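You operate a simulated robot arm through the tools that you are given. There is no shell and no other tool.

You run a simulated robot arm. Do the job below in one go: nothing can be reset, and whatever is moved stays where it is left.

TASK
Iron the wave sheet onto the blue pouch with the hand press.
Fine: dial at the heat on the sheet, wait for the green dot, press for the seconds on the sheet, give or take two; press back in its cradle, dial off. Set down upright: hand press.
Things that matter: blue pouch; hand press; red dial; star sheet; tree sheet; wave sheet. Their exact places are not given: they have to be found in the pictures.

Only the result counts: the job must be done as asked and must still hold three seconds after the hand-in. Knocking over, shifting, dropping, spilling or breaking anything else fails it. Flat cloth is picked up by pressing the open fingertips on it (5 to 10 N) and closing them slowly along it; thin cloth reads only 2 to 8 mm in the jaws.

THE ROBOT
A 7-joint arm with a two-finger parallel gripper on a trunk, on a base that drives. Base frame: it is fixed to the floor where the robot stands at the start and does not move with it; the origin is under the middle of the robot, x ahead of it, y to its left, z up; the surface under the hand at the start is at about z = 860. Lengths are in mm, angles in degrees, forces in N, time in s.
With the tool pointing down near the work surface it reaches from about 220 to 740 mm from the robot's upright axis, wherever it stands. Its first joint turns from -166.0 to 166.0 degrees. Places, roughly: blue pouch (19x7x3 cm) [400, 300, 900]; red dial [500, -100, 900]. Payload 1.57 kg.
The TCP is the grasp point between the finger pads, 30 mm short of the fingertips. In the tool frame z runs along the fingers and y along their closing line. Largest opening 110 mm; finger width 24, thickness 12; the body of the gripper, 48 by 112 mm, starts 78 mm behind the TCP.
Orientation is told as [roll, pitch, yaw] about the base's x, y, z axes, in that order, counted from this pose: with the fingers straight down and closing along the base's y, the tool's x points along the base's -x, its y along +y and its z along -z.

THE INTERFACE
- The arm moves only by the tool servo_tool. Its argument "plan" is a list of rows, each an object of numbers (a shift or turn left out is 0, a gripper value left out holds the last): "dx", "dy", "dz": the shift along the tool's x, y, z in cm; "ax", "ay", "az": the turn, a rotation vector about the tool's x, y, z in degrees; "jaw": the gripper command, from -1 (fully open) to 1 (shut), values between in proportion. In form: [{"dx": .., "dy": .., "dz": .., "ax": .., "ay": .., "az": .., "jaw": ..}, ...]. A call has 1 to 20 rows; each row shifts and turns the commanded pose from where the row before left it, along the tool's axes as they then stand. Each row takes 0.2 s and may step no farther than 50 mm and 8.6 degrees from the row before; otherwise, or with a gripper value out of range, the whole call is refused. Where a pose cannot be reached the arm comes as near as it can. A force on the tool above 40 N (or 10 N above the force at the start of the call, whichever is more), or a blocked arm, ends the call early, and 0.2 s more pass. Each finger travels about 45 mm/s and halts on what it meets, pressing with about 36 N; the grip force reading is that of the motor and also rises with nothing between the fingers. The clock runs only during rows and for 0.2 s after the last one: add rows that do not move to give the fingers time. The reply holds the time, the measured pose of the TCP, the force on the tool along the base axes, the opening and the grip force, in the units named above and with some noise, with the torque about the TCP (base axes, N m) and any sound that the robot's microphone picked up.
- Cameras (640 x 400 px; columns grow to the right, rows downward): "scene" is now at [23, 160.6, 1588.3]; the picture's right is [0.09, -1.00, 0.00], its down [-0.78, -0.07, -0.62] and it looks along [0.62, 0.06, -0.78] (base axes); focal length 260 px, centre (320, 200). "wrist" rides on the gripper at [70, 16, -141] in the tool frame; the picture's right is [-0.23, 0.97, 0.00], its down [-0.86, -0.20, -0.48] and it looks along [-0.47, -0.11, 0.88] (tool axes); focal length 222 px, centre (320, 200).
- camera(camera): a new picture of that camera. It takes no simulated time.
- lift_body(by): slides the trunk up (or, below 0, down) by that many mm; the arm and the scene camera ride with it, the base frame stays. It gives what a move gives, with no picture.
- roll_base(legs): drives the robot by 1 to 6 legs, each [ahead, turn to the left] in mm and degrees, along the robot's own axes; the way and the turn of a leg run together, so that a leg with both is an arc; at most 1500 mm and 180 degrees a leg. The arm and the cameras ride along, it lands a little off, and it stops where it bumps. It gives what a move gives.
- pan_tilt(pan, tilt): turns the head with the scene camera to pan (to the left, within 155 degrees either way) and tilt (down, from -29 to 69), counted from straight ahead of the robot. It gives what a move gives.
- probe_pixels(camera, pixels): for up to 12 pixels [column, row] of the newest picture of that camera ("zoom" is the newest enlarged one), the place [x, y, z] in the base frame of the surface seen there, good to about 2 mm, but the place of the scene camera against the robot may be out by one fixed shift of up to 12 mm in any direction. It takes no simulated time.
- inspect(camera, box): a new picture of the part [left, top, right, bottom] of that camera's present view, enlarged. It takes no simulated time.
- job_done(): hands the job in; it is judged then, once.

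Leave the gripper open and the arm clear of the work at the hand-in unless told otherwise.

The tools are called after "Call:" by a JSON object that holds its "op" and its "data". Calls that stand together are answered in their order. servo_tool: Moves the arm, as the interface text tells. Its arguments: {"type":"object","properties":{"plan":{"type":"array","items":{"type":"object","properties":{"dx":{"type":"number"},"dy":{"type":"number"},"dz":{"type":"number"},"ax":{"type":"number"},"ay":{"type":"number"},"az":{"type":"number"},"jaw":{"type":"number"}}}}},"required":["plan"]} The other tools are called the same way: lift_body (by) slides the trunk up or down; roll_base (legs) drives the base; pan_tilt (pan, tilt) turns the head that bears the scene camera; camera (camera) takes a picture; probe_pixels (camera, pixels) gives the place of the surface under pixels of a picture; inspect (camera, box) takes an enlarged picture of a part of a camera's view; job_done () hands the job in.

At the start:

```text
time_s: 0.0
position: [461.1, 144.3, 1223.5]
tool_rot: [0.0, 0.1, 0.0]
wrist_force: [-0.2, 0.5, 0.4]
moment: [-0.03, 0.02, -0.02]
grip_width: 110.1
grasp_force: 0.0
trunk travel left (down, up): [-528.0, 62.0]
robot x, y, heading: [0.8, -0.4, 0.0]
head pan, tilt: [5.3, 51.4]
```

scene: 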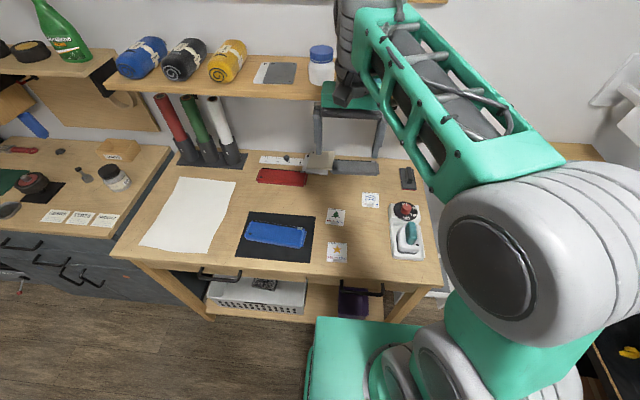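
wrist: 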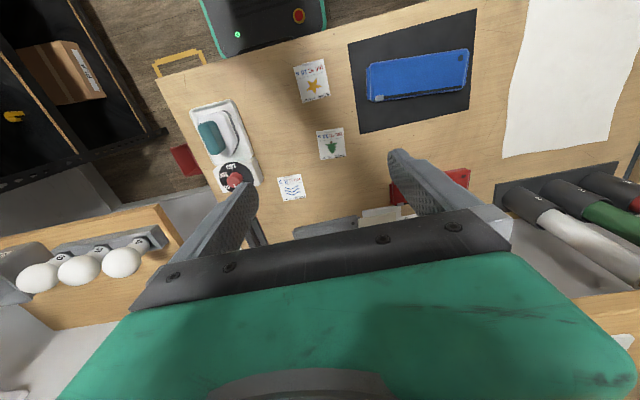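

I see the blue pouch at about (275,235) in the scene, the sheets: tree (336,216), wave (370,199), star (337,252), and the press/dial unit at (407,230). I will enlarge these parts.

Call:
{"op": "inspect", "data": {"camera": "scene", "box": [310, 160, 440, 270]}}

Call:
{"op": "inspect", "data": {"camera": "wrist", "box": [170, 50, 370, 210]}}

```text
3.64 times, centred on (375, 215) of scene
```

zoom: 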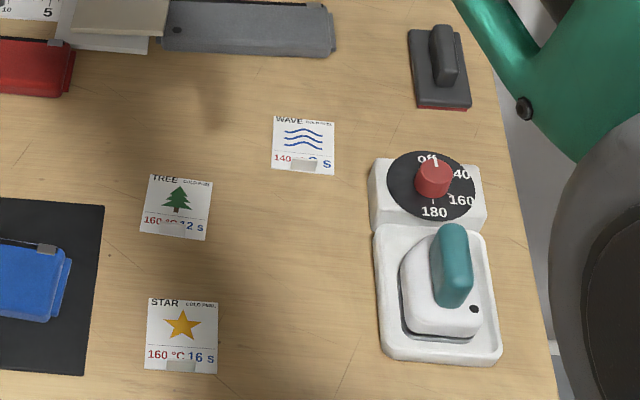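

```text
2.50 times, centred on (270, 130) of wrist
```

zoom: 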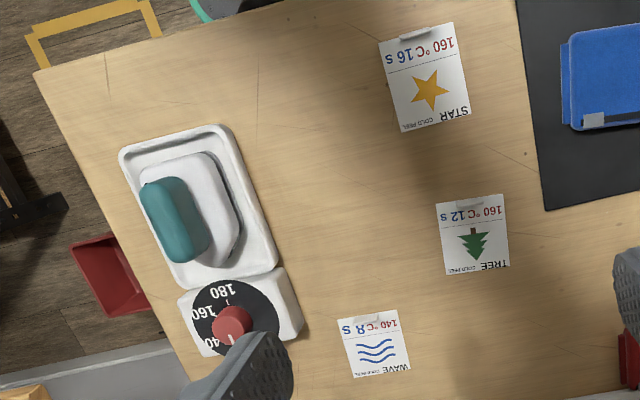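

The wave sheet seems to say 140 °C and "8 s", with a tab hiding part. I will probe the places and look closer at the pouch and dial.

Call:
{"op": "probe_pixels", "data": {"camera": "scene", "pixels": [[370, 199], [371, 206], [336, 216], [337, 252], [275, 235], [250, 235], [302, 232], [404, 209], [408, 232], [405, 250], [408, 178], [330, 240]]}}

Call:
{"op": "inspect", "data": {"camera": "scene", "box": [230, 200, 326, 260]}}

Call:
{"op": "inspect", "data": {"camera": "wrist", "box": [340, 20, 484, 140]}}

Call:
{"op": "inspect", "data": {"camera": "wrist", "box": [264, 160, 320, 210]}}

Call:
{"op": "inspect", "data": {"camera": "scene", "box": [380, 195, 430, 265]}}

```text
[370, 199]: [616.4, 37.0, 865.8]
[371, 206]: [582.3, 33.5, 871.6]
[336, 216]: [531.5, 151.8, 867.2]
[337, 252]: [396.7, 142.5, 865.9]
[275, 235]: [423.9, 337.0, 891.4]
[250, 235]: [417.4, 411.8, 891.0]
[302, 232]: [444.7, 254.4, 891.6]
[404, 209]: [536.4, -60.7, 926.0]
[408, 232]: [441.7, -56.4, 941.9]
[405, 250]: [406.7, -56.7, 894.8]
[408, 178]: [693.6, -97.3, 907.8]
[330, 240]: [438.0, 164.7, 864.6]
```

```text
6.67 times, centred on (278, 230) of scene
```

zoom: 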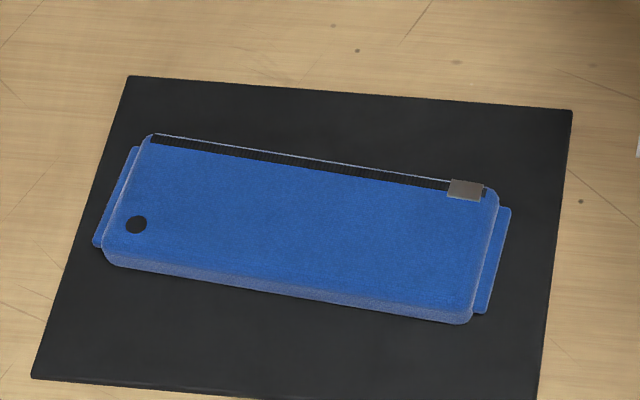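

```text
3.33 times, centred on (412, 80) of wrist
```

zoom: 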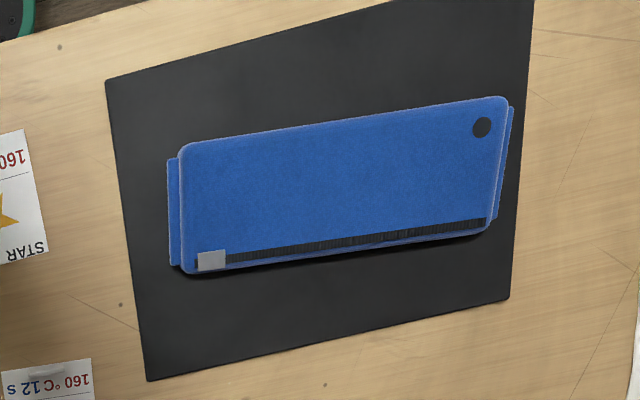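

```text
8.00 times, centred on (292, 185) of wrist
```

zoom: 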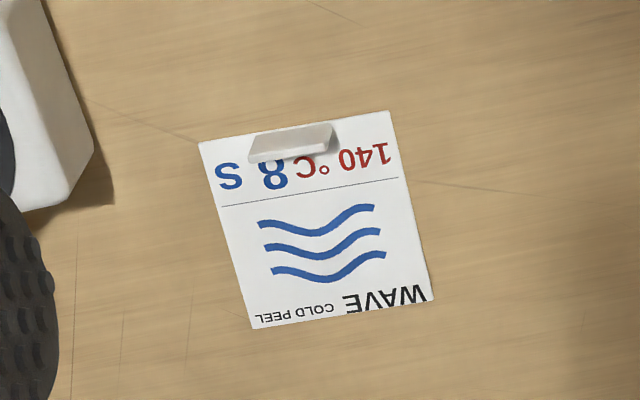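

```text
5.71 times, centred on (405, 230) of scene
```

zoom: 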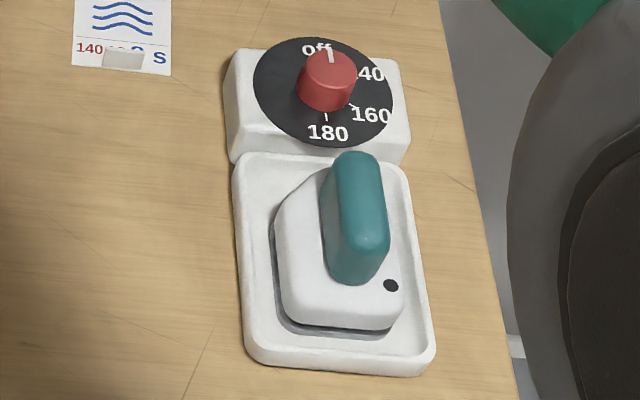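

The wave sheet reads 140 °C, 8 s; its tab is on the edge nearest the robot, near (372,206). The dial shows off at the top, then 140, 160, 180 clockwise. I'll move the hand over the wave sheet for a closer wrist view.

Call:
{"op": "servo_tool", "data": {"plan": [{"dx": -0.9, "dy": -1.5, "dz": 3.7, "jaw": -1}, {"dx": -0.9, "dy": -1.5, "dz": 3.7}, {"dx": -0.9, "dy": -1.5, "dz": 3.7}, {"dx": -0.9, "dy": -1.5, "dz": 3.7}, {"dx": -0.9, "dy": -1.5, "dz": 3.7}, {"dx": -0.9, "dy": -1.5, "dz": 3.7}, {}]}}

Call:
{"op": "camera", "data": {"camera": "wrist"}}

Call:
{"op": "camera", "data": {"camera": "scene"}}

```text
time_s: 1.6
position: [517.1, 54.2, 997.9]
tool_rot: [0.1, 0.0, 0.0]
wrist_force: [1.1, 0.2, 0.7]
moment: [-0.02, 0.03, 0.0]
grip_width: 109.9
grasp_force: 0.1
trunk travel left (down, up): [-528.0, 62.0]
robot x, y, heading: [-2.6, -0.3, 0.1]
head pan, tilt: [5.3, 51.4]
```

```text
taken
```

wrist: 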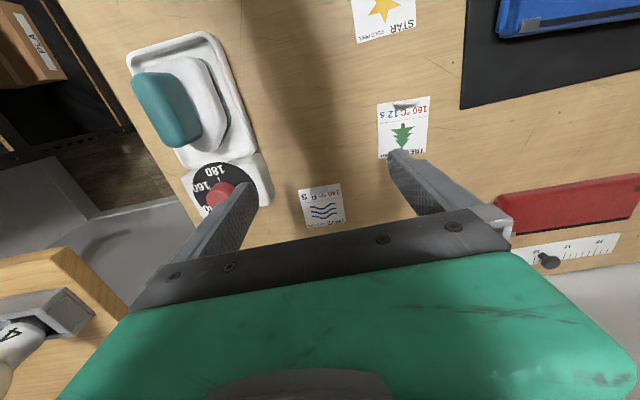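

```text
taken
```

scene: 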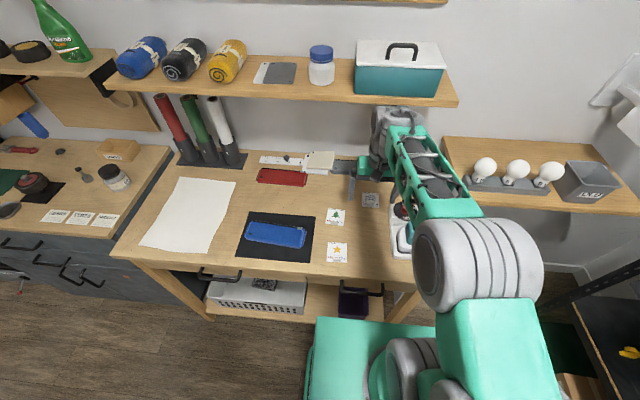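

The wave sheet is at about (322,207) in the wrist view, between the fingers. I'll enlarge and probe it.

Call:
{"op": "inspect", "data": {"camera": "wrist", "box": [290, 175, 362, 235]}}

Call:
{"op": "probe_pixels", "data": {"camera": "zoom", "pixels": [[70, 120], [430, 75], [480, 390], [200, 430], [250, 120], [320, 100], [300, 80], [300, 150]]}}

```text
6.67 times, centred on (326, 205) of wrist
```

zoom: 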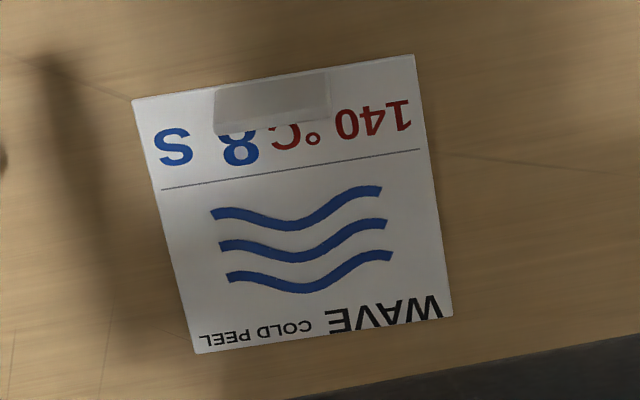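

```text
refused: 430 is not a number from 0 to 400
```

Call:
{"op": "probe_pixels", "data": {"camera": "zoom", "pixels": [[140, 105], [410, 62], [447, 310], [200, 348], [225, 95], [322, 80], [325, 110], [220, 125], [275, 103], [300, 200], [500, 150], [60, 250]]}}

```text
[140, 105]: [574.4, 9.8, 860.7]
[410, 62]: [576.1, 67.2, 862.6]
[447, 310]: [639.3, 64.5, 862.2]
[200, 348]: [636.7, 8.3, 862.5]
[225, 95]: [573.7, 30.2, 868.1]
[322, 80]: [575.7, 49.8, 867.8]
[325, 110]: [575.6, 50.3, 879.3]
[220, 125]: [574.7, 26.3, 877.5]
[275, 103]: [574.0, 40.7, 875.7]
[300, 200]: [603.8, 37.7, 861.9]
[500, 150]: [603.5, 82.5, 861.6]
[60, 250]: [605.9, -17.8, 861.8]
```

The tab stands up at the sheet's near edge: x≈575, y 28–50, z 862–880, so it can be pinched with fingers closing along x. First I look at the pouch closely with the wrist camera.

Call:
{"op": "servo_tool", "data": {"plan": [{"dz": -4}, {"dx": 2, "dy": 3.7}, {"dx": 2, "dy": 3.7}, {"dx": 2, "dy": 3.7}, {"dx": 2, "dy": 3.7}, {"dx": 2, "dy": 3.7}, {"dx": 2, "dy": 3.7}, {"dx": 2, "dy": 3.7}, {"dx": 2, "dy": 3.5}, {}]}}

Call:
{"op": "camera", "data": {"camera": "wrist"}}

```text
time_s: 3.8
position: [356.2, 351.5, 1040.1]
tool_rot: [0.1, -0.1, 0.0]
wrist_force: [-0.6, 0.0, -0.8]
moment: [-0.01, -0.02, 0.02]
grip_width: 109.9
grasp_force: 0.1
trunk travel left (down, up): [-528.0, 62.0]
robot x, y, heading: [-0.1, -1.1, 0.1]
head pan, tilt: [5.3, 51.4]
```

```text
taken
```

wrist: 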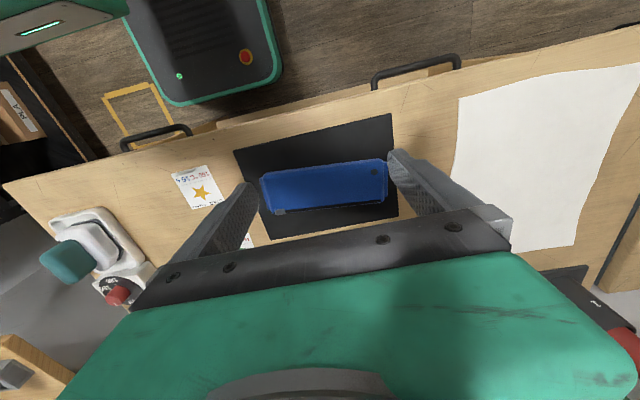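

Call:
{"op": "inspect", "data": {"camera": "wrist", "box": [250, 150, 400, 225]}}

Call:
{"op": "probe_pixels", "data": {"camera": "wrist", "pixels": [[264, 178], [383, 163], [386, 203], [273, 213], [375, 172], [325, 190], [325, 170], [325, 203], [279, 211], [240, 156], [394, 215], [230, 210]]}}

```text
4.27 times, centred on (325, 188) of wrist
```

zoom: 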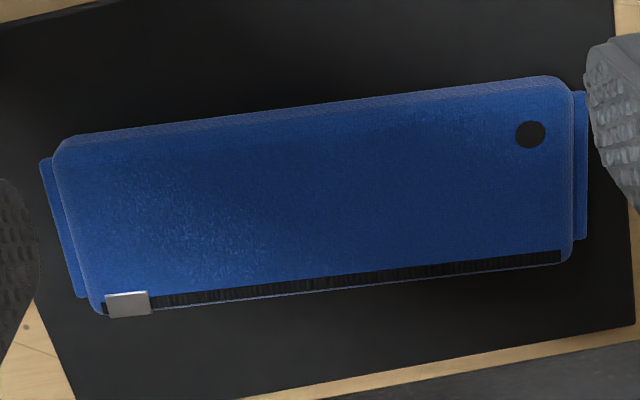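

```text
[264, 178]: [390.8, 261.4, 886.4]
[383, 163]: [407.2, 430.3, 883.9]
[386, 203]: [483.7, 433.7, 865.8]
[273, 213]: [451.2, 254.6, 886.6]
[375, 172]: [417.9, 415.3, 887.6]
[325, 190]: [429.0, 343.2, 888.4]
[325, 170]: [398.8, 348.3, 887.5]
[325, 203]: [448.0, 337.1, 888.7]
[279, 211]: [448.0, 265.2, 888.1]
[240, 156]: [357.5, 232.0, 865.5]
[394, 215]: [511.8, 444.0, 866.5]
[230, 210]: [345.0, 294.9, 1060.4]
```

Probing the pouch edges in the enlarged picture.

Call:
{"op": "probe_pixels", "data": {"camera": "zoom", "pixels": [[70, 150], [300, 120], [540, 90], [300, 110], [90, 290], [560, 245], [340, 265], [338, 282], [560, 180], [70, 220], [310, 200], [528, 134]]}}

```text
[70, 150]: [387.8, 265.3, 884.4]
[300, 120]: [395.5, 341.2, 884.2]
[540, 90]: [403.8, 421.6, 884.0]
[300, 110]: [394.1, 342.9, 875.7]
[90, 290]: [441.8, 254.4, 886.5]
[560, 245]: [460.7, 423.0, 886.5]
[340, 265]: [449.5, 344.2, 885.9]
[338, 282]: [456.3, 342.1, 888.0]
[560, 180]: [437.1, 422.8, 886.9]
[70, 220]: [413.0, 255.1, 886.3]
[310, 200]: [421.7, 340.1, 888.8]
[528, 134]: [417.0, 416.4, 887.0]
```

The pouch's long side runs at about 6° (near edge x≈394, zipper x≈450 at y=342; snap at y≈416, zip pull at y≈262). The clear area fits the sheet between zipper and near edge. Now I go above the sheet's tab (575,39) and turn the hand −90° so the fingers close along x, with a reduced opening.

Call:
{"op": "servo_tool", "data": {"plan": [{"dx": -2.43, "dy": -3.47}, {"dx": -2.43, "dy": -3.47}, {"dx": -2.43, "dy": -3.47}, {"dx": -2.43, "dy": -3.47}, {"dx": -2.43, "dy": -3.47}, {"dx": -2.43, "dy": -3.47}, {"dx": -2.43, "dy": -3.47}, {"dx": -2.43, "dy": -3.47}, {"dx": -2.43, "dy": -3.47, "jaw": 0.2}, {"az": -8.2}, {"az": -8.2}, {"az": -8.2}, {"az": -8.2}, {"az": -8.2}, {"az": -8.2}, {"az": -8.2}, {"az": -8.2}, {"az": -8.2}, {"az": -8.2}]}}

Call:
{"op": "servo_tool", "data": {"plan": [{"az": -8}, {}, {}]}}

Call:
{"op": "camera", "data": {"camera": "wrist"}}

```text
time_s: 7.8
position: [573.4, 35.7, 1040.9]
tool_rot: [0.1, 0.0, 82.1]
wrist_force: [-0.3, 0.5, -0.1]
moment: [-0.03, 0.03, -0.01]
grip_width: 44.2
grasp_force: 0.0
trunk travel left (down, up): [-528.0, 62.0]
robot x, y, heading: [-1.5, -1.6, -0.3]
head pan, tilt: [5.3, 51.4]
```

```text
time_s: 8.6
position: [572.9, 35.5, 1040.8]
tool_rot: [0.0, 0.1, 89.9]
wrist_force: [0.4, 0.3, 0.4]
moment: [0.03, 0.01, 0.0]
grip_width: 44.0
grasp_force: 0.1
trunk travel left (down, up): [-528.0, 62.0]
robot x, y, heading: [-0.2, 1.3, 0.0]
head pan, tilt: [5.3, 51.4]
```

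```text
taken
```

wrist: 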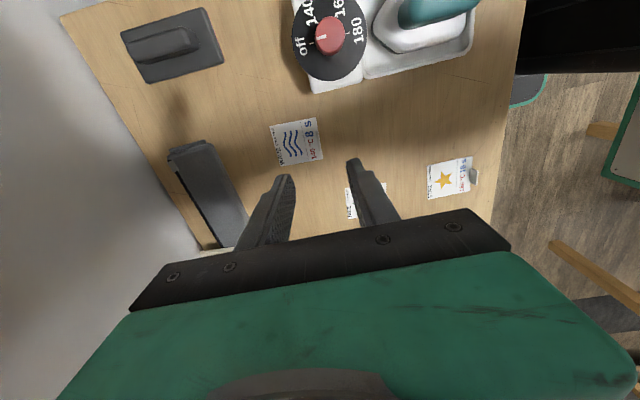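

Fingers now close along x. The tab is at about (313,140) in the wrist view; I'll inspect and probe it from here.

Call:
{"op": "inspect", "data": {"camera": "wrist", "box": [260, 105, 340, 175]}}

Call:
{"op": "probe_pixels", "data": {"camera": "zoom", "pixels": [[475, 110], [510, 350], [90, 160], [170, 395], [455, 210], [480, 300], [430, 210], [445, 300], [440, 260], [250, 250]]}}

```text
5.71 times, centred on (300, 140) of wrist
```

zoom: 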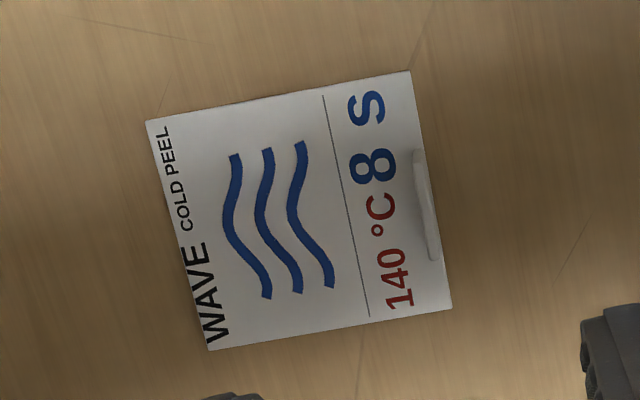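

```text
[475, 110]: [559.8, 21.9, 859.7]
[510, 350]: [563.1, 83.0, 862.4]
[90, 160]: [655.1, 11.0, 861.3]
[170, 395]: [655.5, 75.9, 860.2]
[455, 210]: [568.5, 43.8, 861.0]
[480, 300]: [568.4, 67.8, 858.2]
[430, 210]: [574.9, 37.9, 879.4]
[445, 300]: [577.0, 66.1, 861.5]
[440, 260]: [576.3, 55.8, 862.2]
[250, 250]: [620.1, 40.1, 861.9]
```

Sheet reading confirmed: 140 °C, 8 s. Tab at (575, 38, 862–879). I lower to TCP z≈897 with the fingers straddling the tab.

Call:
{"op": "servo_tool", "data": {"plan": [{"dx": -0.3, "dy": -0.2, "dz": 3}, {"dz": 3}, {"dz": 3}, {"dz": 3}, {"dz": 1.2}, {"dz": 0.7}, {}]}}

Call:
{"op": "camera", "data": {"camera": "wrist"}}

```text
time_s: 10.2
position: [575.2, 38.0, 901.7]
tool_rot: [0.1, 0.0, 90.0]
wrist_force: [-1.1, -0.7, 0.0]
moment: [-0.04, 0.05, -0.01]
grip_width: 44.3
grasp_force: 0.0
trunk travel left (down, up): [-528.0, 62.0]
robot x, y, heading: [-1.4, 1.1, 0.2]
head pan, tilt: [5.3, 51.4]
```

```text
taken
```

wrist: 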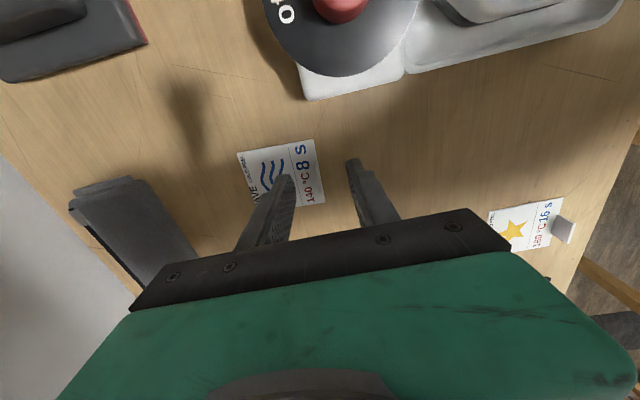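

Tab lies between the fingers. Lower 5 mm more and close slowly.

Call:
{"op": "servo_tool", "data": {"plan": [{"dz": 0.5}, {}, {"jaw": 0.5}, {"jaw": 0.7}, {"jaw": 0.85}, {"jaw": 1}, {}, {}, {}]}}

Call:
{"op": "camera", "data": {"camera": "wrist"}}

```text
time_s: 12.2
position: [575.0, 36.6, 897.9]
tool_rot: [-0.1, 0.0, 90.0]
wrist_force: [-1.0, 0.6, 0.5]
moment: [-0.02, 0.01, -0.05]
grip_width: 1.2
grasp_force: 23.3
trunk travel left (down, up): [-528.0, 62.0]
robot x, y, heading: [-0.6, -3.2, -0.0]
head pan, tilt: [5.3, 51.4]
```

```text
taken
```

wrist: 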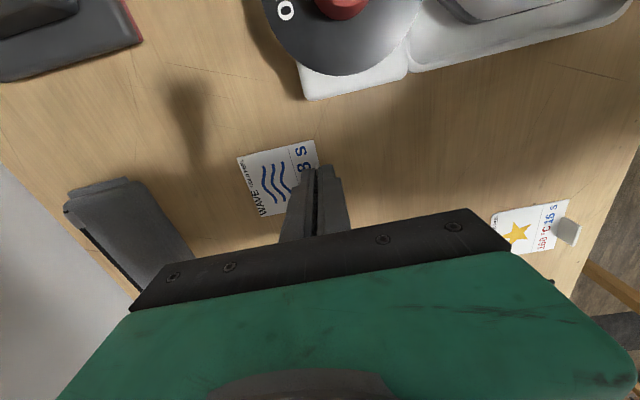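

Opening reads 1.2 mm; I lift 6 cm to see whether the sheet comes along.

Call:
{"op": "servo_tool", "data": {"plan": [{"dz": -1}, {"dz": -2}, {"dz": -3}, {}]}}

Call:
{"op": "camera", "data": {"camera": "wrist"}}

Call:
{"op": "inspect", "data": {"camera": "scene", "box": [310, 160, 440, 270]}}

```text
time_s: 13.2
position: [574.0, 36.1, 956.3]
tool_rot: [0.0, 0.0, 90.1]
wrist_force: [0.2, 0.1, -0.2]
moment: [-0.01, 0.0, -0.02]
grip_width: 1.6
grasp_force: 23.0
trunk travel left (down, up): [-528.0, 62.0]
robot x, y, heading: [1.1, -2.2, 0.0]
head pan, tilt: [5.3, 51.4]
```

```text
taken
```

wrist: 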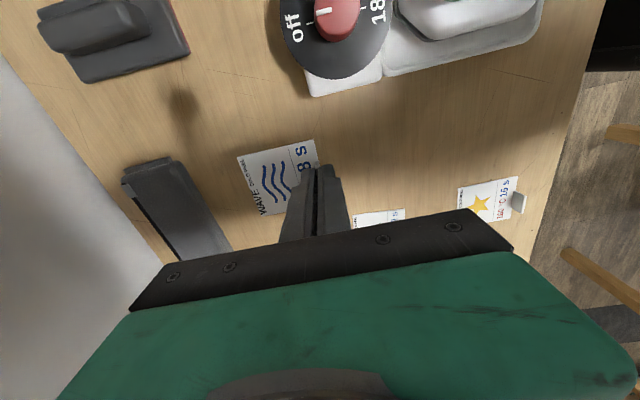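

```text
3.64 times, centred on (375, 215) of scene
```

zoom: 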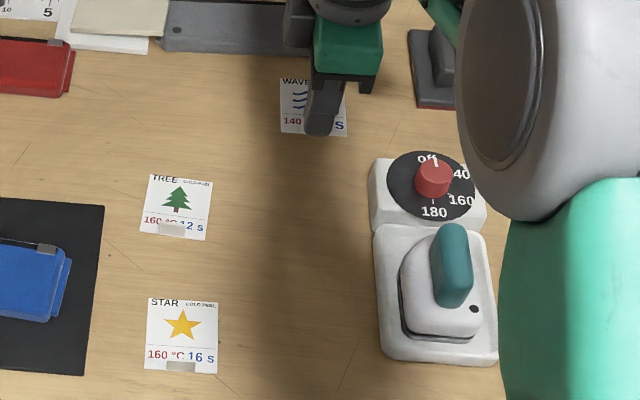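

The sheet came along, flat and rigid. I measure how it sits in the hand.

Call:
{"op": "inspect", "data": {"camera": "wrist", "box": [225, 130, 345, 230]}}

Call:
{"op": "probe_pixels", "data": {"camera": "zoom", "pixels": [[75, 145], [470, 60], [150, 350], [220, 335], [270, 220], [100, 240], [450, 65], [478, 105], [130, 400]]}}

```text
4.00 times, centred on (285, 180) of wrist
```

zoom: 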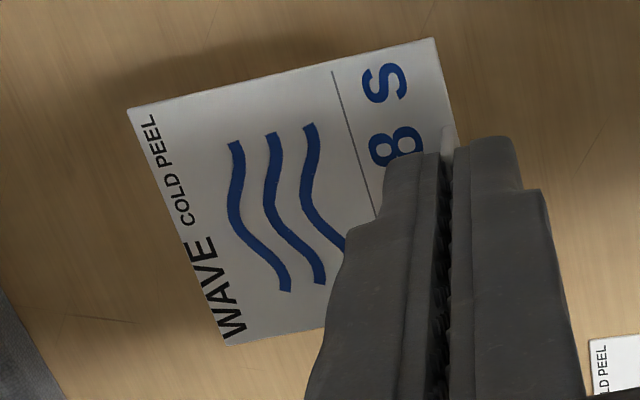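

```text
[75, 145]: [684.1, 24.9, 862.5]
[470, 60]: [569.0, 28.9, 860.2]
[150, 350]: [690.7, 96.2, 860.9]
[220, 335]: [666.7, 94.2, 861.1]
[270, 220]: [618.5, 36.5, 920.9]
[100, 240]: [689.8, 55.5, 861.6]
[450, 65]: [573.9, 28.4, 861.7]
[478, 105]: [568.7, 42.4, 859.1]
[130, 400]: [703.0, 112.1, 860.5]
```

Call:
{"op": "probe_pixels", "data": {"camera": "zoom", "pixels": [[135, 112], [425, 47], [228, 338], [300, 320], [250, 84], [185, 235], [445, 120], [340, 80]]}}

```text
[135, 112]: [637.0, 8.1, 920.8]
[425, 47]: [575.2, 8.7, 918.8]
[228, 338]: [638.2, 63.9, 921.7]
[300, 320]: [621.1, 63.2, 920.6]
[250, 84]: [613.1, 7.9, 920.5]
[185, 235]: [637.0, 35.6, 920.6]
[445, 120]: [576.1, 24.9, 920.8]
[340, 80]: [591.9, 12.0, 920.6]
```

The sheet extends from the TCP +64 mm ahead, 35.5 mm below the TCP, centred. I'll carry it so its far edge stops just short of the zipper: TCP target about (382, 343.5), turned +5.9° to match the pouch. First over it at height.

Call:
{"op": "servo_tool", "data": {"plan": [{"dz": -2}, {"dz": -2}, {"dx": -3.84, "dy": 2.4}, {"dx": -3.84, "dy": 2.4}, {"dx": -3.84, "dy": 2.4}, {"dx": -3.84, "dy": 2.4}, {"dx": -3.84, "dy": 2.4}, {"dx": -3.84, "dy": 2.4}, {"dx": -3.84, "dy": 2.4}, {"dx": -3.84, "dy": 2.4}, {"az": 5.9}, {}, {}]}}

Call:
{"op": "camera", "data": {"camera": "wrist"}}

```text
time_s: 16.0
position: [381.4, 347.2, 998.2]
tool_rot: [0.1, 0.0, 84.1]
wrist_force: [0.7, -0.9, 0.9]
moment: [0.03, -0.03, 0.01]
grip_width: 1.2
grasp_force: 23.4
trunk travel left (down, up): [-528.0, 62.0]
robot x, y, heading: [-0.5, -2.0, 0.3]
head pan, tilt: [5.3, 51.4]
```

```text
taken
```

wrist: 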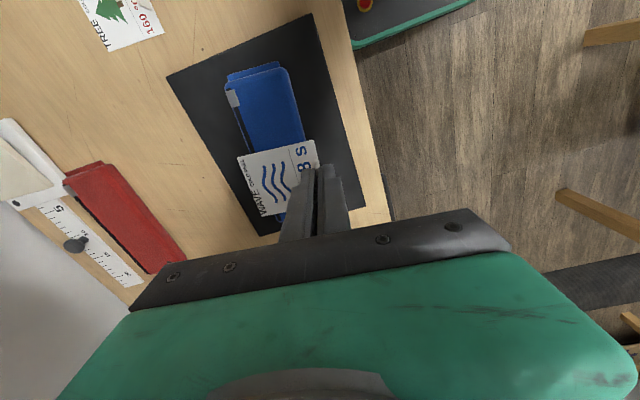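

Aligned over the pouch; I lower to about 16 mm above it and check.

Call:
{"op": "servo_tool", "data": {"plan": [{"dz": 2.5}, {"dz": 2.5}, {"dz": 0.9}, {}, {}]}}

Call:
{"op": "inspect", "data": {"camera": "wrist", "box": [200, 60, 360, 220]}}

Call:
{"op": "inspect", "data": {"camera": "scene", "box": [230, 190, 326, 260]}}

```text
time_s: 17.2
position: [383.8, 345.9, 936.6]
tool_rot: [-0.1, -0.1, 84.1]
wrist_force: [0.3, 0.6, -0.2]
moment: [-0.03, -0.02, -0.01]
grip_width: 1.6
grasp_force: 23.7
trunk travel left (down, up): [-528.0, 62.0]
robot x, y, heading: [1.8, -0.9, -0.1]
head pan, tilt: [5.3, 51.4]
```

```text
2.50 times, centred on (280, 140) of wrist
```

zoom: 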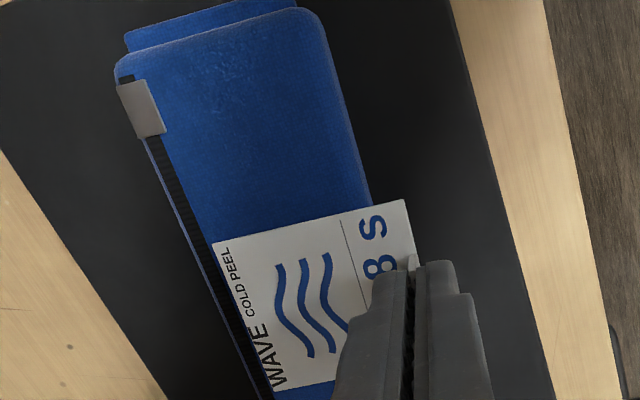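

```text
5.71 times, centred on (278, 225) of scene
```

zoom: 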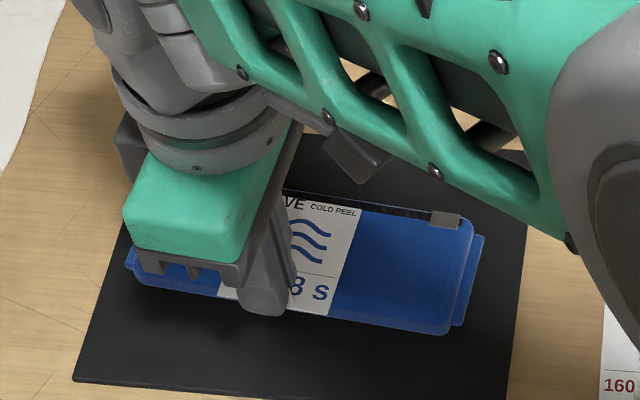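

The sheet is nicely aligned; I check its far edge against the zipper and the near edge by probing.

Call:
{"op": "probe_pixels", "data": {"camera": "zoom", "pixels": [[217, 247], [245, 320], [276, 382], [207, 240], [195, 210], [186, 215], [400, 206], [350, 170], [362, 190], [300, 250], [240, 190], [312, 60]]}}

```text
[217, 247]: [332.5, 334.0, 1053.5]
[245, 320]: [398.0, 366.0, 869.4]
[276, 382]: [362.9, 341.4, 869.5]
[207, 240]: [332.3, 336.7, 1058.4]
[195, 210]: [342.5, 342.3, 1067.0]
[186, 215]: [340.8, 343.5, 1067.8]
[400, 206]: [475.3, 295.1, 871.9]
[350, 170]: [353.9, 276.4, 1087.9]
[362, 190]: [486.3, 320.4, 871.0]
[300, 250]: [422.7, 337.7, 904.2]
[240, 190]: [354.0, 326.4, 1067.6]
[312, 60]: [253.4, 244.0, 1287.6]
```

The newest zoom was the scene one; I retake the wrist zoom and probe again.

Call:
{"op": "inspect", "data": {"camera": "wrist", "box": [200, 60, 360, 220]}}

Call:
{"op": "probe_pixels", "data": {"camera": "zoom", "pixels": [[217, 247], [245, 320], [276, 382], [207, 240], [195, 210], [186, 215], [400, 206], [350, 170], [362, 190], [300, 250], [240, 190], [312, 60]]}}

```text
2.50 times, centred on (280, 140) of wrist
```

zoom: 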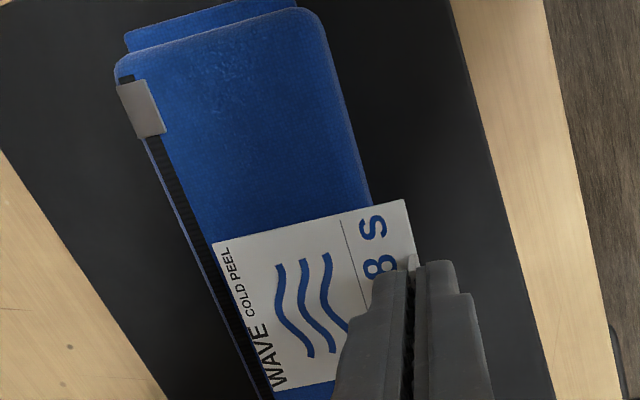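

```text
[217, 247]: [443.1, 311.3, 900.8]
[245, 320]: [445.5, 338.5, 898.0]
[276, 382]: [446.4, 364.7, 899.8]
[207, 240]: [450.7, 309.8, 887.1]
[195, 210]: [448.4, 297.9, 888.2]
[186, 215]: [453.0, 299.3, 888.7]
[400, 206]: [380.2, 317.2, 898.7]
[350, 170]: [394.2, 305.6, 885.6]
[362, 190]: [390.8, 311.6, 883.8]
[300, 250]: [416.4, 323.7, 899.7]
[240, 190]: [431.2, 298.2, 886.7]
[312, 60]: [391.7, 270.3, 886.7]
```

Sheet is ~12 mm above the pouch, 4 mm short of the zipper. I shift it 1 mm ahead and lower until it touches.

Call:
{"op": "servo_tool", "data": {"plan": [{"dy": -0.1, "dz": 0.6}, {"dz": 0.4}, {"dz": 0.1}, {}, {}]}}

```text
time_s: 18.4
position: [384.5, 344.7, 925.9]
tool_rot: [0.0, -0.1, 84.1]
wrist_force: [0.5, 0.1, -0.2]
moment: [-0.01, 0.03, 0.0]
grip_width: 1.5
grasp_force: 23.3
trunk travel left (down, up): [-528.0, 62.0]
robot x, y, heading: [-0.9, 1.7, 0.3]
head pan, tilt: [5.3, 51.4]
```

Call:
{"op": "servo_tool", "data": {"plan": [{"dz": 0.15}, {}, {}]}}

Call:
{"op": "inspect", "data": {"camera": "wrist", "box": [200, 60, 360, 220]}}

Call:
{"op": "probe_pixels", "data": {"camera": "zoom", "pixels": [[217, 247], [245, 320], [276, 382], [207, 240], [400, 206], [300, 250], [240, 190]]}}

```text
time_s: 19.2
position: [384.1, 344.5, 925.7]
tool_rot: [0.0, -0.2, 84.1]
wrist_force: [0.1, 0.5, 6.2]
moment: [0.03, -0.07, 0.0]
grip_width: 1.5
grasp_force: 23.4
trunk travel left (down, up): [-528.0, 62.0]
robot x, y, heading: [1.2, -2.1, -0.2]
head pan, tilt: [5.3, 51.4]
```

```text
2.50 times, centred on (280, 140) of wrist
```

zoom: 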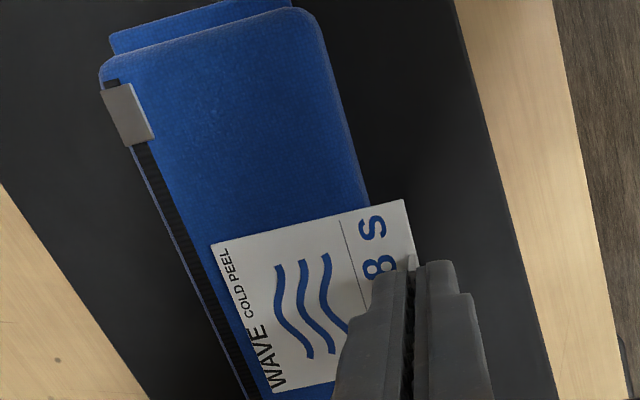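

```text
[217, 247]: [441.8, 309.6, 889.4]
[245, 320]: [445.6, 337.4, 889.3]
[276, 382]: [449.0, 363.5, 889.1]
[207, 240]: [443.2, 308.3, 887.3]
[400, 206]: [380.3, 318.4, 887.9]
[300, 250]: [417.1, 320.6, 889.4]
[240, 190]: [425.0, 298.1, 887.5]
```

Contact at 6 N, sheet flat on the pouch at z≈889. Back off half a mm, release and rise.

Call:
{"op": "servo_tool", "data": {"plan": [{"dz": -0.1}, {"jaw": 0.9}, {"jaw": 0.8}, {"jaw": 0.65}, {}, {}, {"dz": -1}, {"dz": -3}, {"dz": -4}, {"dz": -4}, {}]}}

Call:
{"op": "camera", "data": {"camera": "wrist"}}

```text
time_s: 21.6
position: [386.2, 343.6, 1047.8]
tool_rot: [0.1, 0.1, 84.1]
wrist_force: [-1.1, -0.2, 0.9]
moment: [0.02, 0.02, -0.03]
grip_width: 19.4
grasp_force: 0.0
trunk travel left (down, up): [-528.0, 62.0]
robot x, y, heading: [1.6, 1.1, 0.0]
head pan, tilt: [5.3, 51.4]
```

```text
taken
```

wrist: 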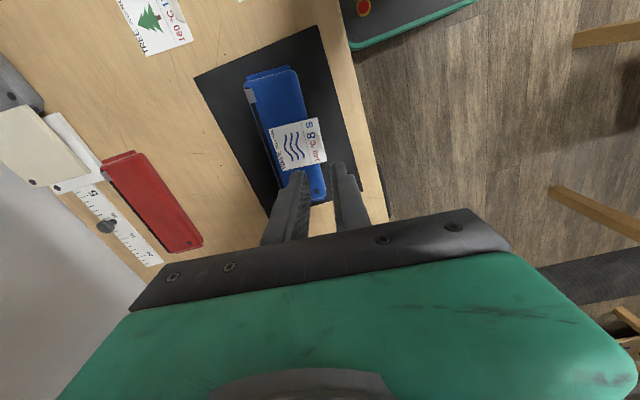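

The sheet stayed on the pouch. Checking its position.

Call:
{"op": "inspect", "data": {"camera": "wrist", "box": [230, 60, 350, 210]}}

Call:
{"op": "inspect", "data": {"camera": "wrist", "box": [255, 105, 335, 175]}}

Call:
{"op": "probe_pixels", "data": {"camera": "wrist", "pixels": [[270, 128], [277, 150], [315, 118], [325, 160], [280, 169], [296, 145], [266, 130], [309, 112], [325, 195]]}}

```text
2.67 times, centred on (290, 135) of wrist
```

zoom: 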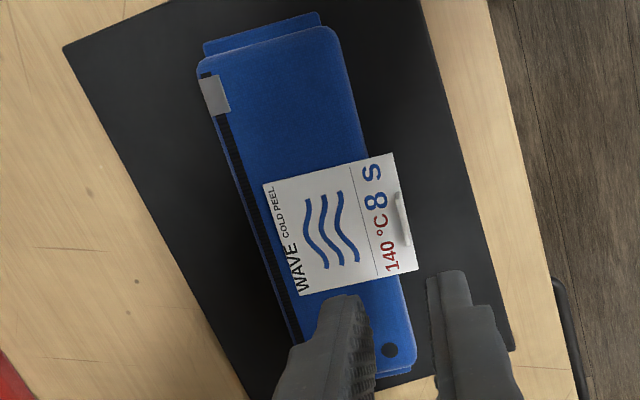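

```text
5.71 times, centred on (295, 140) of wrist
```

zoom: 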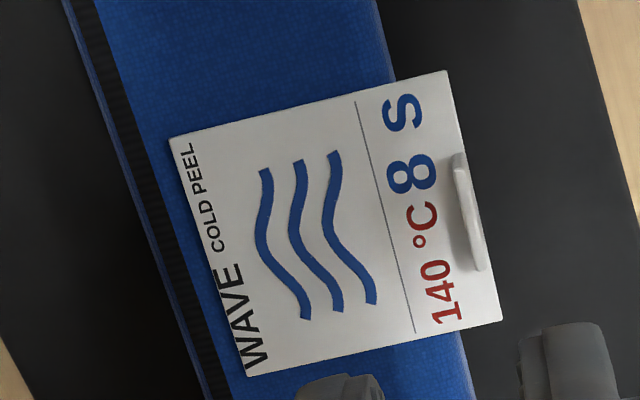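

```text
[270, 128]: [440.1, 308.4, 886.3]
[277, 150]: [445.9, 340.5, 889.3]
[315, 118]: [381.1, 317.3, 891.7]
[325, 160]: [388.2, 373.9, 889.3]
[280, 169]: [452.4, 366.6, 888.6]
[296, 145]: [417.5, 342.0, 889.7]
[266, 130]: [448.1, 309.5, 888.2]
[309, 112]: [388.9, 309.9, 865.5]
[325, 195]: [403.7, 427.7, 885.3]
```

The print part lies wholly on clear fabric, the tab strip overhangs the near edge. Now I return to yaw 0 and go look at the dial and press.

Call:
{"op": "servo_tool", "data": {"plan": [{"az": 8.4, "jaw": -0.2}, {"az": 8.4}, {"az": 8.4}, {"az": 8.4}, {"az": 8.4}, {"az": 8.4}, {"az": 8.4}, {"az": 8.4}, {"az": 8.4}, {"az": 8.5}, {"dx": -0.2, "dy": -4.23}, {"dx": -0.2, "dy": -4.23}, {"dx": -0.2, "dy": -4.23}, {"dx": -0.2, "dy": -4.23}, {"dx": -0.2, "dy": -4.23}, {"dx": -0.2, "dy": -4.23}, {"dx": -0.2, "dy": -4.23}, {"dx": -0.2, "dy": -4.23}, {"dx": -0.2, "dy": -4.23}, {}]}}

Call:
{"op": "camera", "data": {"camera": "wrist"}}

```text
time_s: 25.8
position: [403.1, -38.8, 1047.4]
tool_rot: [0.0, 0.0, -0.1]
wrist_force: [-0.2, 0.0, -0.2]
moment: [0.01, -0.02, -0.02]
grip_width: 65.7
grasp_force: 0.1
trunk travel left (down, up): [-528.0, 62.0]
robot x, y, heading: [-1.2, -1.5, -0.0]
head pan, tilt: [5.3, 51.4]
```

```text
taken
```

wrist: 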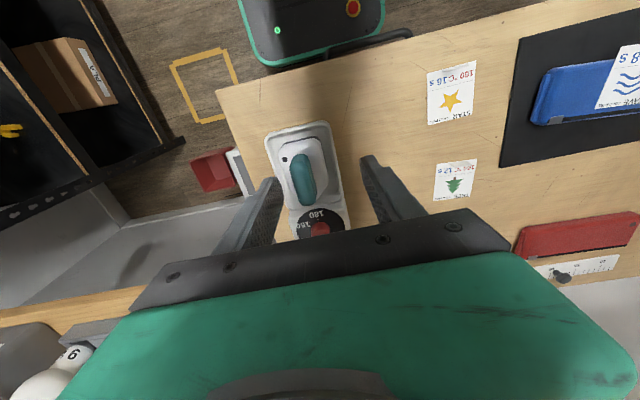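

Call:
{"op": "inspect", "data": {"camera": "wrist", "box": [250, 110, 370, 250]}}

Call:
{"op": "probe_pixels", "data": {"camera": "wrist", "pixels": [[297, 158], [303, 205], [303, 180], [293, 180], [313, 180], [284, 158], [322, 143], [326, 200], [290, 208], [318, 229], [268, 135], [326, 122]]}}

```text
2.86 times, centred on (310, 180) of wrist
```

zoom: 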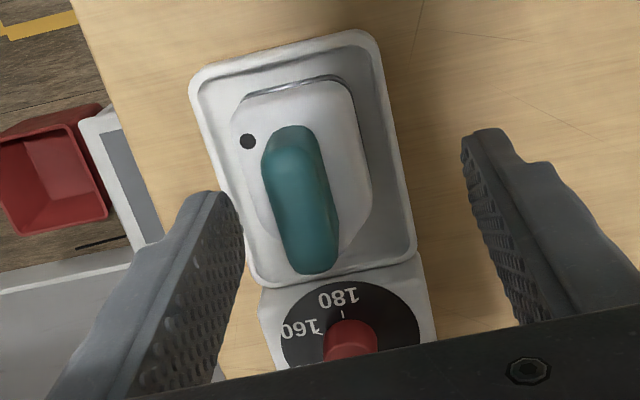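

```text
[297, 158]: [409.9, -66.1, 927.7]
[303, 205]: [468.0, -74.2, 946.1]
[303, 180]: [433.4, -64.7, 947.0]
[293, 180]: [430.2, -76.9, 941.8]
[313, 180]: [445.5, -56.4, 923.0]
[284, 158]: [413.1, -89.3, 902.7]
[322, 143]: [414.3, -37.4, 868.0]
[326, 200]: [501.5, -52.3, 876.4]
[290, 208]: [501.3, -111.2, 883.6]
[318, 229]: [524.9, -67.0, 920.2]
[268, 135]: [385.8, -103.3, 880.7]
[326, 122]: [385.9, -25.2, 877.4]
```

I move 6 cm ahead to see the dial fully.

Call:
{"op": "servo_tool", "data": {"plan": [{"dx": -3.2, "dy": -0.5}, {"dx": -3, "dy": -0.5}, {}]}}

Call:
{"op": "inspect", "data": {"camera": "wrist", "box": [250, 110, 370, 250]}}

```text
time_s: 26.6
position: [463.8, -48.6, 1048.8]
tool_rot: [0.0, 0.0, 0.0]
wrist_force: [0.0, -0.2, -0.1]
moment: [0.04, 0.01, 0.0]
grip_width: 65.9
grasp_force: 0.0
trunk travel left (down, up): [-528.0, 62.0]
robot x, y, heading: [0.5, 1.9, -0.0]
head pan, tilt: [5.3, 51.4]
```

```text
2.86 times, centred on (310, 180) of wrist
```

zoom: 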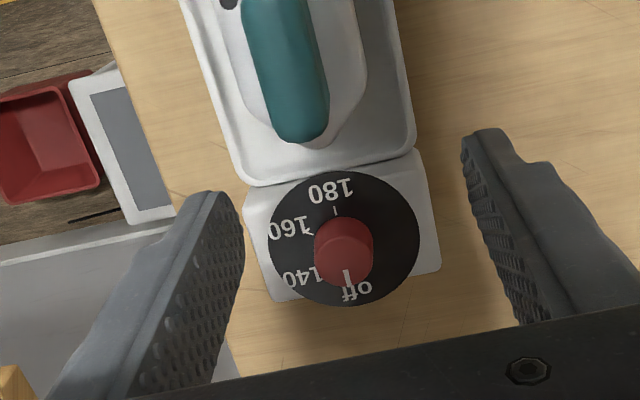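

Call:
{"op": "inspect", "data": {"camera": "wrist", "box": [290, 165, 342, 225]}}

Call:
{"op": "probe_pixels", "data": {"camera": "zoom", "pixels": [[290, 210], [325, 180], [260, 245], [320, 310], [395, 250], [325, 215], [270, 275], [375, 280], [230, 255], [310, 120], [220, 195], [340, 320]]}}

```text
6.67 times, centred on (316, 195) of wrist
```

zoom: 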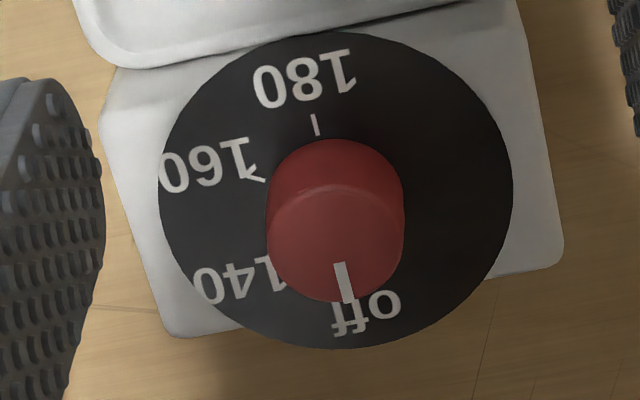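

```text
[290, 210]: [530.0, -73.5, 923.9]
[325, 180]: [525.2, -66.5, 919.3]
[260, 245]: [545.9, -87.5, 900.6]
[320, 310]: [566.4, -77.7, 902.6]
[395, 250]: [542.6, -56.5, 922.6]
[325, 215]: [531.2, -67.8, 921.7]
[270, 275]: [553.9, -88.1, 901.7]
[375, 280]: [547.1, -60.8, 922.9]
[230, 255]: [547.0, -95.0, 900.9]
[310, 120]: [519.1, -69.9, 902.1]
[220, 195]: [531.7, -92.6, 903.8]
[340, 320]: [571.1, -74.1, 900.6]
```

Knob top at z≈923, plate at z≈901. I probe its rim and the tick marks.

Call:
{"op": "probe_pixels", "data": {"camera": "zoom", "pixels": [[337, 245], [276, 240], [399, 235], [335, 193], [341, 297], [344, 268], [317, 125], [258, 173], [165, 190], [508, 190], [310, 38], [345, 345]]}}

```text
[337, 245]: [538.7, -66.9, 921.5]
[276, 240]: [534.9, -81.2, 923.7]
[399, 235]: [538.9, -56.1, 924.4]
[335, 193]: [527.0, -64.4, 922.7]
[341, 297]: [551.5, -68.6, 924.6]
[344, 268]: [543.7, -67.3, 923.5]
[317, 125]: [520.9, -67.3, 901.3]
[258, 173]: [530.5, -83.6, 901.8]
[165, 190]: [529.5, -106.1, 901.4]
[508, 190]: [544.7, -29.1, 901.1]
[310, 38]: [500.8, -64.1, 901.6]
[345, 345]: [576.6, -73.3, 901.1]
```

Knob centre ≈ (538.5, −68), ~26 mm across; 140 lies 60° clockwise from off. I go above it, turn the hand −30° so the turn runs +30→−30.

Call:
{"op": "servo_tool", "data": {"plan": [{"dx": -3.73, "dy": -0.97}, {"dx": -3.73, "dy": -0.97}, {"az": -7.5}, {"az": -7.5}, {"az": -7.5}, {"az": -7.5}, {"dz": 3}, {"dz": 3}, {}, {}]}}

Call:
{"op": "camera", "data": {"camera": "wrist"}}

```text
time_s: 28.8
position: [540.0, -66.5, 985.4]
tool_rot: [0.0, 0.0, 29.9]
wrist_force: [0.8, 0.1, -0.6]
moment: [-0.03, 0.01, 0.0]
grip_width: 66.1
grasp_force: 0.0
trunk travel left (down, up): [-528.0, 62.0]
robot x, y, heading: [2.9, 2.3, 0.1]
head pan, tilt: [5.3, 51.4]
```

```text
taken
```

wrist: 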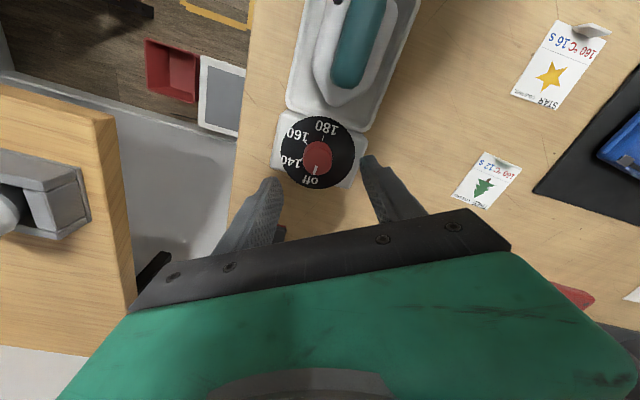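

Call:
{"op": "inspect", "data": {"camera": "wrist", "box": [280, 120, 360, 190]}}

Call:
{"op": "probe_pixels", "data": {"camera": "wrist", "pixels": [[318, 158], [318, 152], [318, 165], [320, 160]]}}

```text
5.71 times, centred on (320, 155) of wrist
```

zoom: 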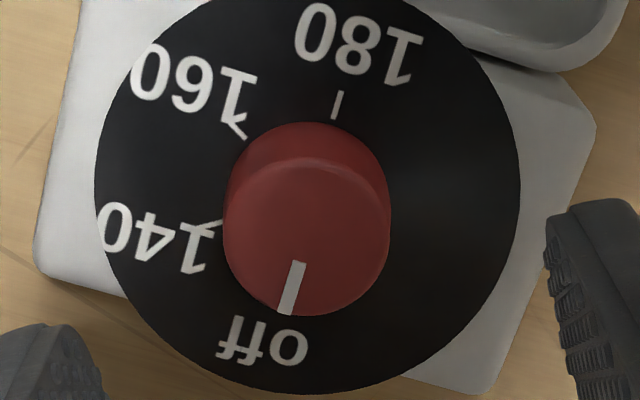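

```text
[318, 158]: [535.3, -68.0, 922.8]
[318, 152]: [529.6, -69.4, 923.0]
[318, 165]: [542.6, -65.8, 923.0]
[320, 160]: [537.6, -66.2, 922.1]
```

Knob centre is ~2–3 mm off the TCP axis; I correct and lower to z≈935 (tips ≈905), still open.

Call:
{"op": "servo_tool", "data": {"plan": [{"dx": 0.25, "dy": -0.12}, {"dz": 2}, {"dz": 2}, {"dz": 0.9}, {}, {}]}}

Call:
{"op": "camera", "data": {"camera": "wrist"}}

```text
time_s: 30.2
position: [538.4, -67.5, 937.7]
tool_rot: [0.1, 0.0, 29.9]
wrist_force: [-0.4, 0.3, -0.8]
moment: [-0.01, 0.0, 0.01]
grip_width: 65.9
grasp_force: 0.0
trunk travel left (down, up): [-528.0, 62.0]
robot x, y, heading: [-2.3, -2.2, -0.2]
head pan, tilt: [5.3, 51.4]
```

```text
taken
```

wrist: 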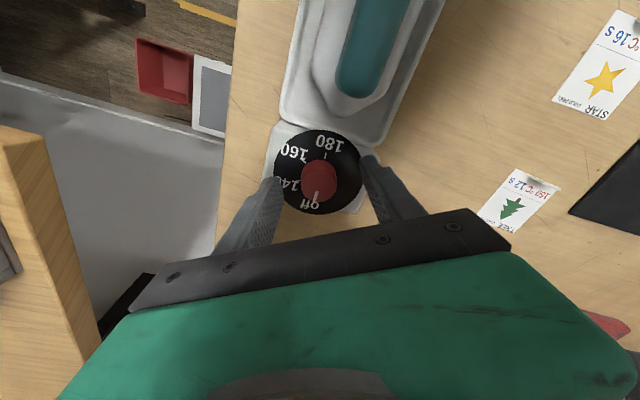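

The knob sits between the fingers. Close gently onto it.

Call:
{"op": "servo_tool", "data": {"plan": [{"dz": 0.2, "jaw": 0.2}, {"jaw": 0.4}, {"jaw": 0.6}, {"jaw": 0.8}, {}, {}, {}]}}

Call:
{"op": "camera", "data": {"camera": "wrist"}}

```text
time_s: 31.8
position: [538.5, -67.7, 933.4]
tool_rot: [0.0, -0.1, 29.9]
wrist_force: [5.6, -16.6, 0.0]
moment: [-0.74, -0.03, -0.02]
grip_width: 28.9
grasp_force: 38.8
trunk travel left (down, up): [-528.0, 62.0]
robot x, y, heading: [1.2, 0.2, -0.2]
head pan, tilt: [5.3, 51.4]
```

```text
taken
```

wrist: 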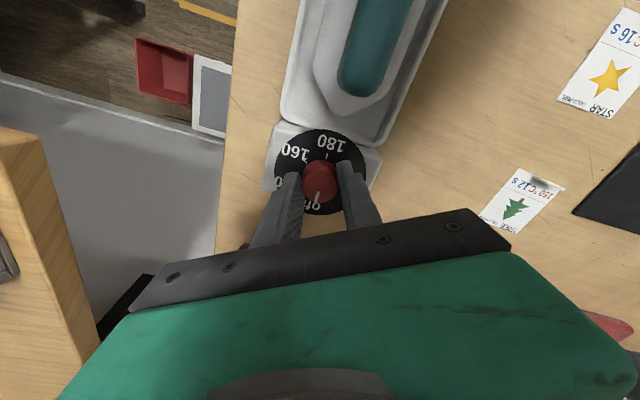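

Held at 28.9 mm with a ~17 N side force along −tool y; I shift 1.5 mm that way to relieve it.

Call:
{"op": "servo_tool", "data": {"plan": [{"dy": -0.1}, {}, {}]}}

```text
time_s: 32.6
position: [538.4, -69.6, 934.5]
tool_rot: [0.1, -0.1, 30.0]
wrist_force: [5.9, -11.7, -2.3]
moment: [0.02, -0.63, -0.02]
grip_width: 28.8
grasp_force: 39.2
trunk travel left (down, up): [-528.0, 62.0]
robot x, y, heading: [-1.4, -0.7, 0.0]
head pan, tilt: [5.3, 51.4]
```

Call:
{"op": "servo_tool", "data": {"plan": [{"dy": -0.2}, {}, {}]}}

```text
time_s: 33.4
position: [538.5, -68.9, 934.4]
tool_rot: [0.2, -0.1, 30.1]
wrist_force: [3.1, 3.3, -2.2]
moment: [0.4, -0.31, -0.01]
grip_width: 29.0
grasp_force: 38.9
trunk travel left (down, up): [-528.0, 62.0]
robot x, y, heading: [1.9, -1.3, -0.2]
head pan, tilt: [5.3, 51.4]
```

Side force is now small. Turn the knob 60° clockwise (+az).

Call:
{"op": "servo_tool", "data": {"plan": [{"az": 7.5}, {"az": 7.5}, {"az": 7.5}, {"az": 7.5}, {}]}}

Call:
{"op": "inspect", "data": {"camera": "wrist", "box": [270, 120, 370, 220]}}

```text
time_s: 34.6
position: [538.3, -67.8, 935.6]
tool_rot: [0.1, 0.0, 0.0]
wrist_force: [0.4, 12.6, -9.7]
moment: [0.42, -0.61, 0.01]
grip_width: 28.7
grasp_force: 39.1
trunk travel left (down, up): [-528.0, 62.0]
robot x, y, heading: [-4.5, 0.6, -0.2]
head pan, tilt: [5.3, 51.4]
```

```text
4.00 times, centred on (320, 170) of wrist
```

zoom: 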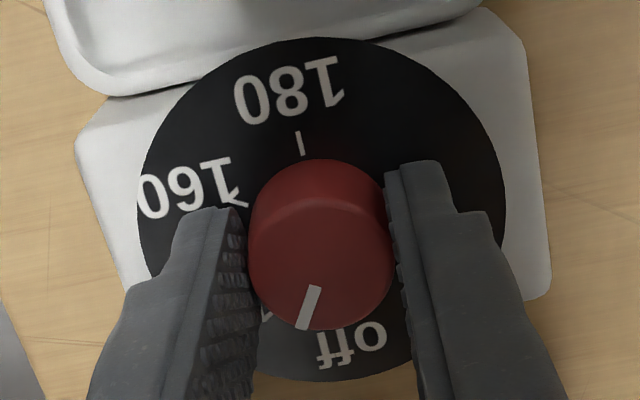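

The knob turned with the hand (pointer ~30° past off). I relieve the side force a bit (+y) and turn the other 30°.

Call:
{"op": "servo_tool", "data": {"plan": [{"dy": 0.15}, {"az": 7.5}, {"az": 7.5}, {"az": 7.5}, {"az": 7.5}, {}]}}

Call:
{"op": "inspect", "data": {"camera": "wrist", "box": [270, 120, 370, 220]}}

```text
time_s: 36.0
position: [539.2, -67.5, 934.5]
tool_rot: [-0.1, 0.1, -30.1]
wrist_force: [-0.5, 5.5, -12.1]
moment: [-0.03, -0.45, 0.0]
grip_width: 29.0
grasp_force: 38.3
trunk travel left (down, up): [-528.0, 62.0]
robot x, y, heading: [0.5, 0.8, 0.1]
head pan, tilt: [5.3, 51.4]
```

```text
4.00 times, centred on (320, 170) of wrist
```

zoom: 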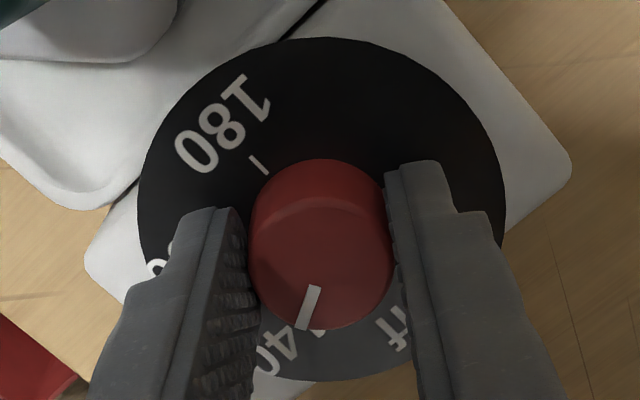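

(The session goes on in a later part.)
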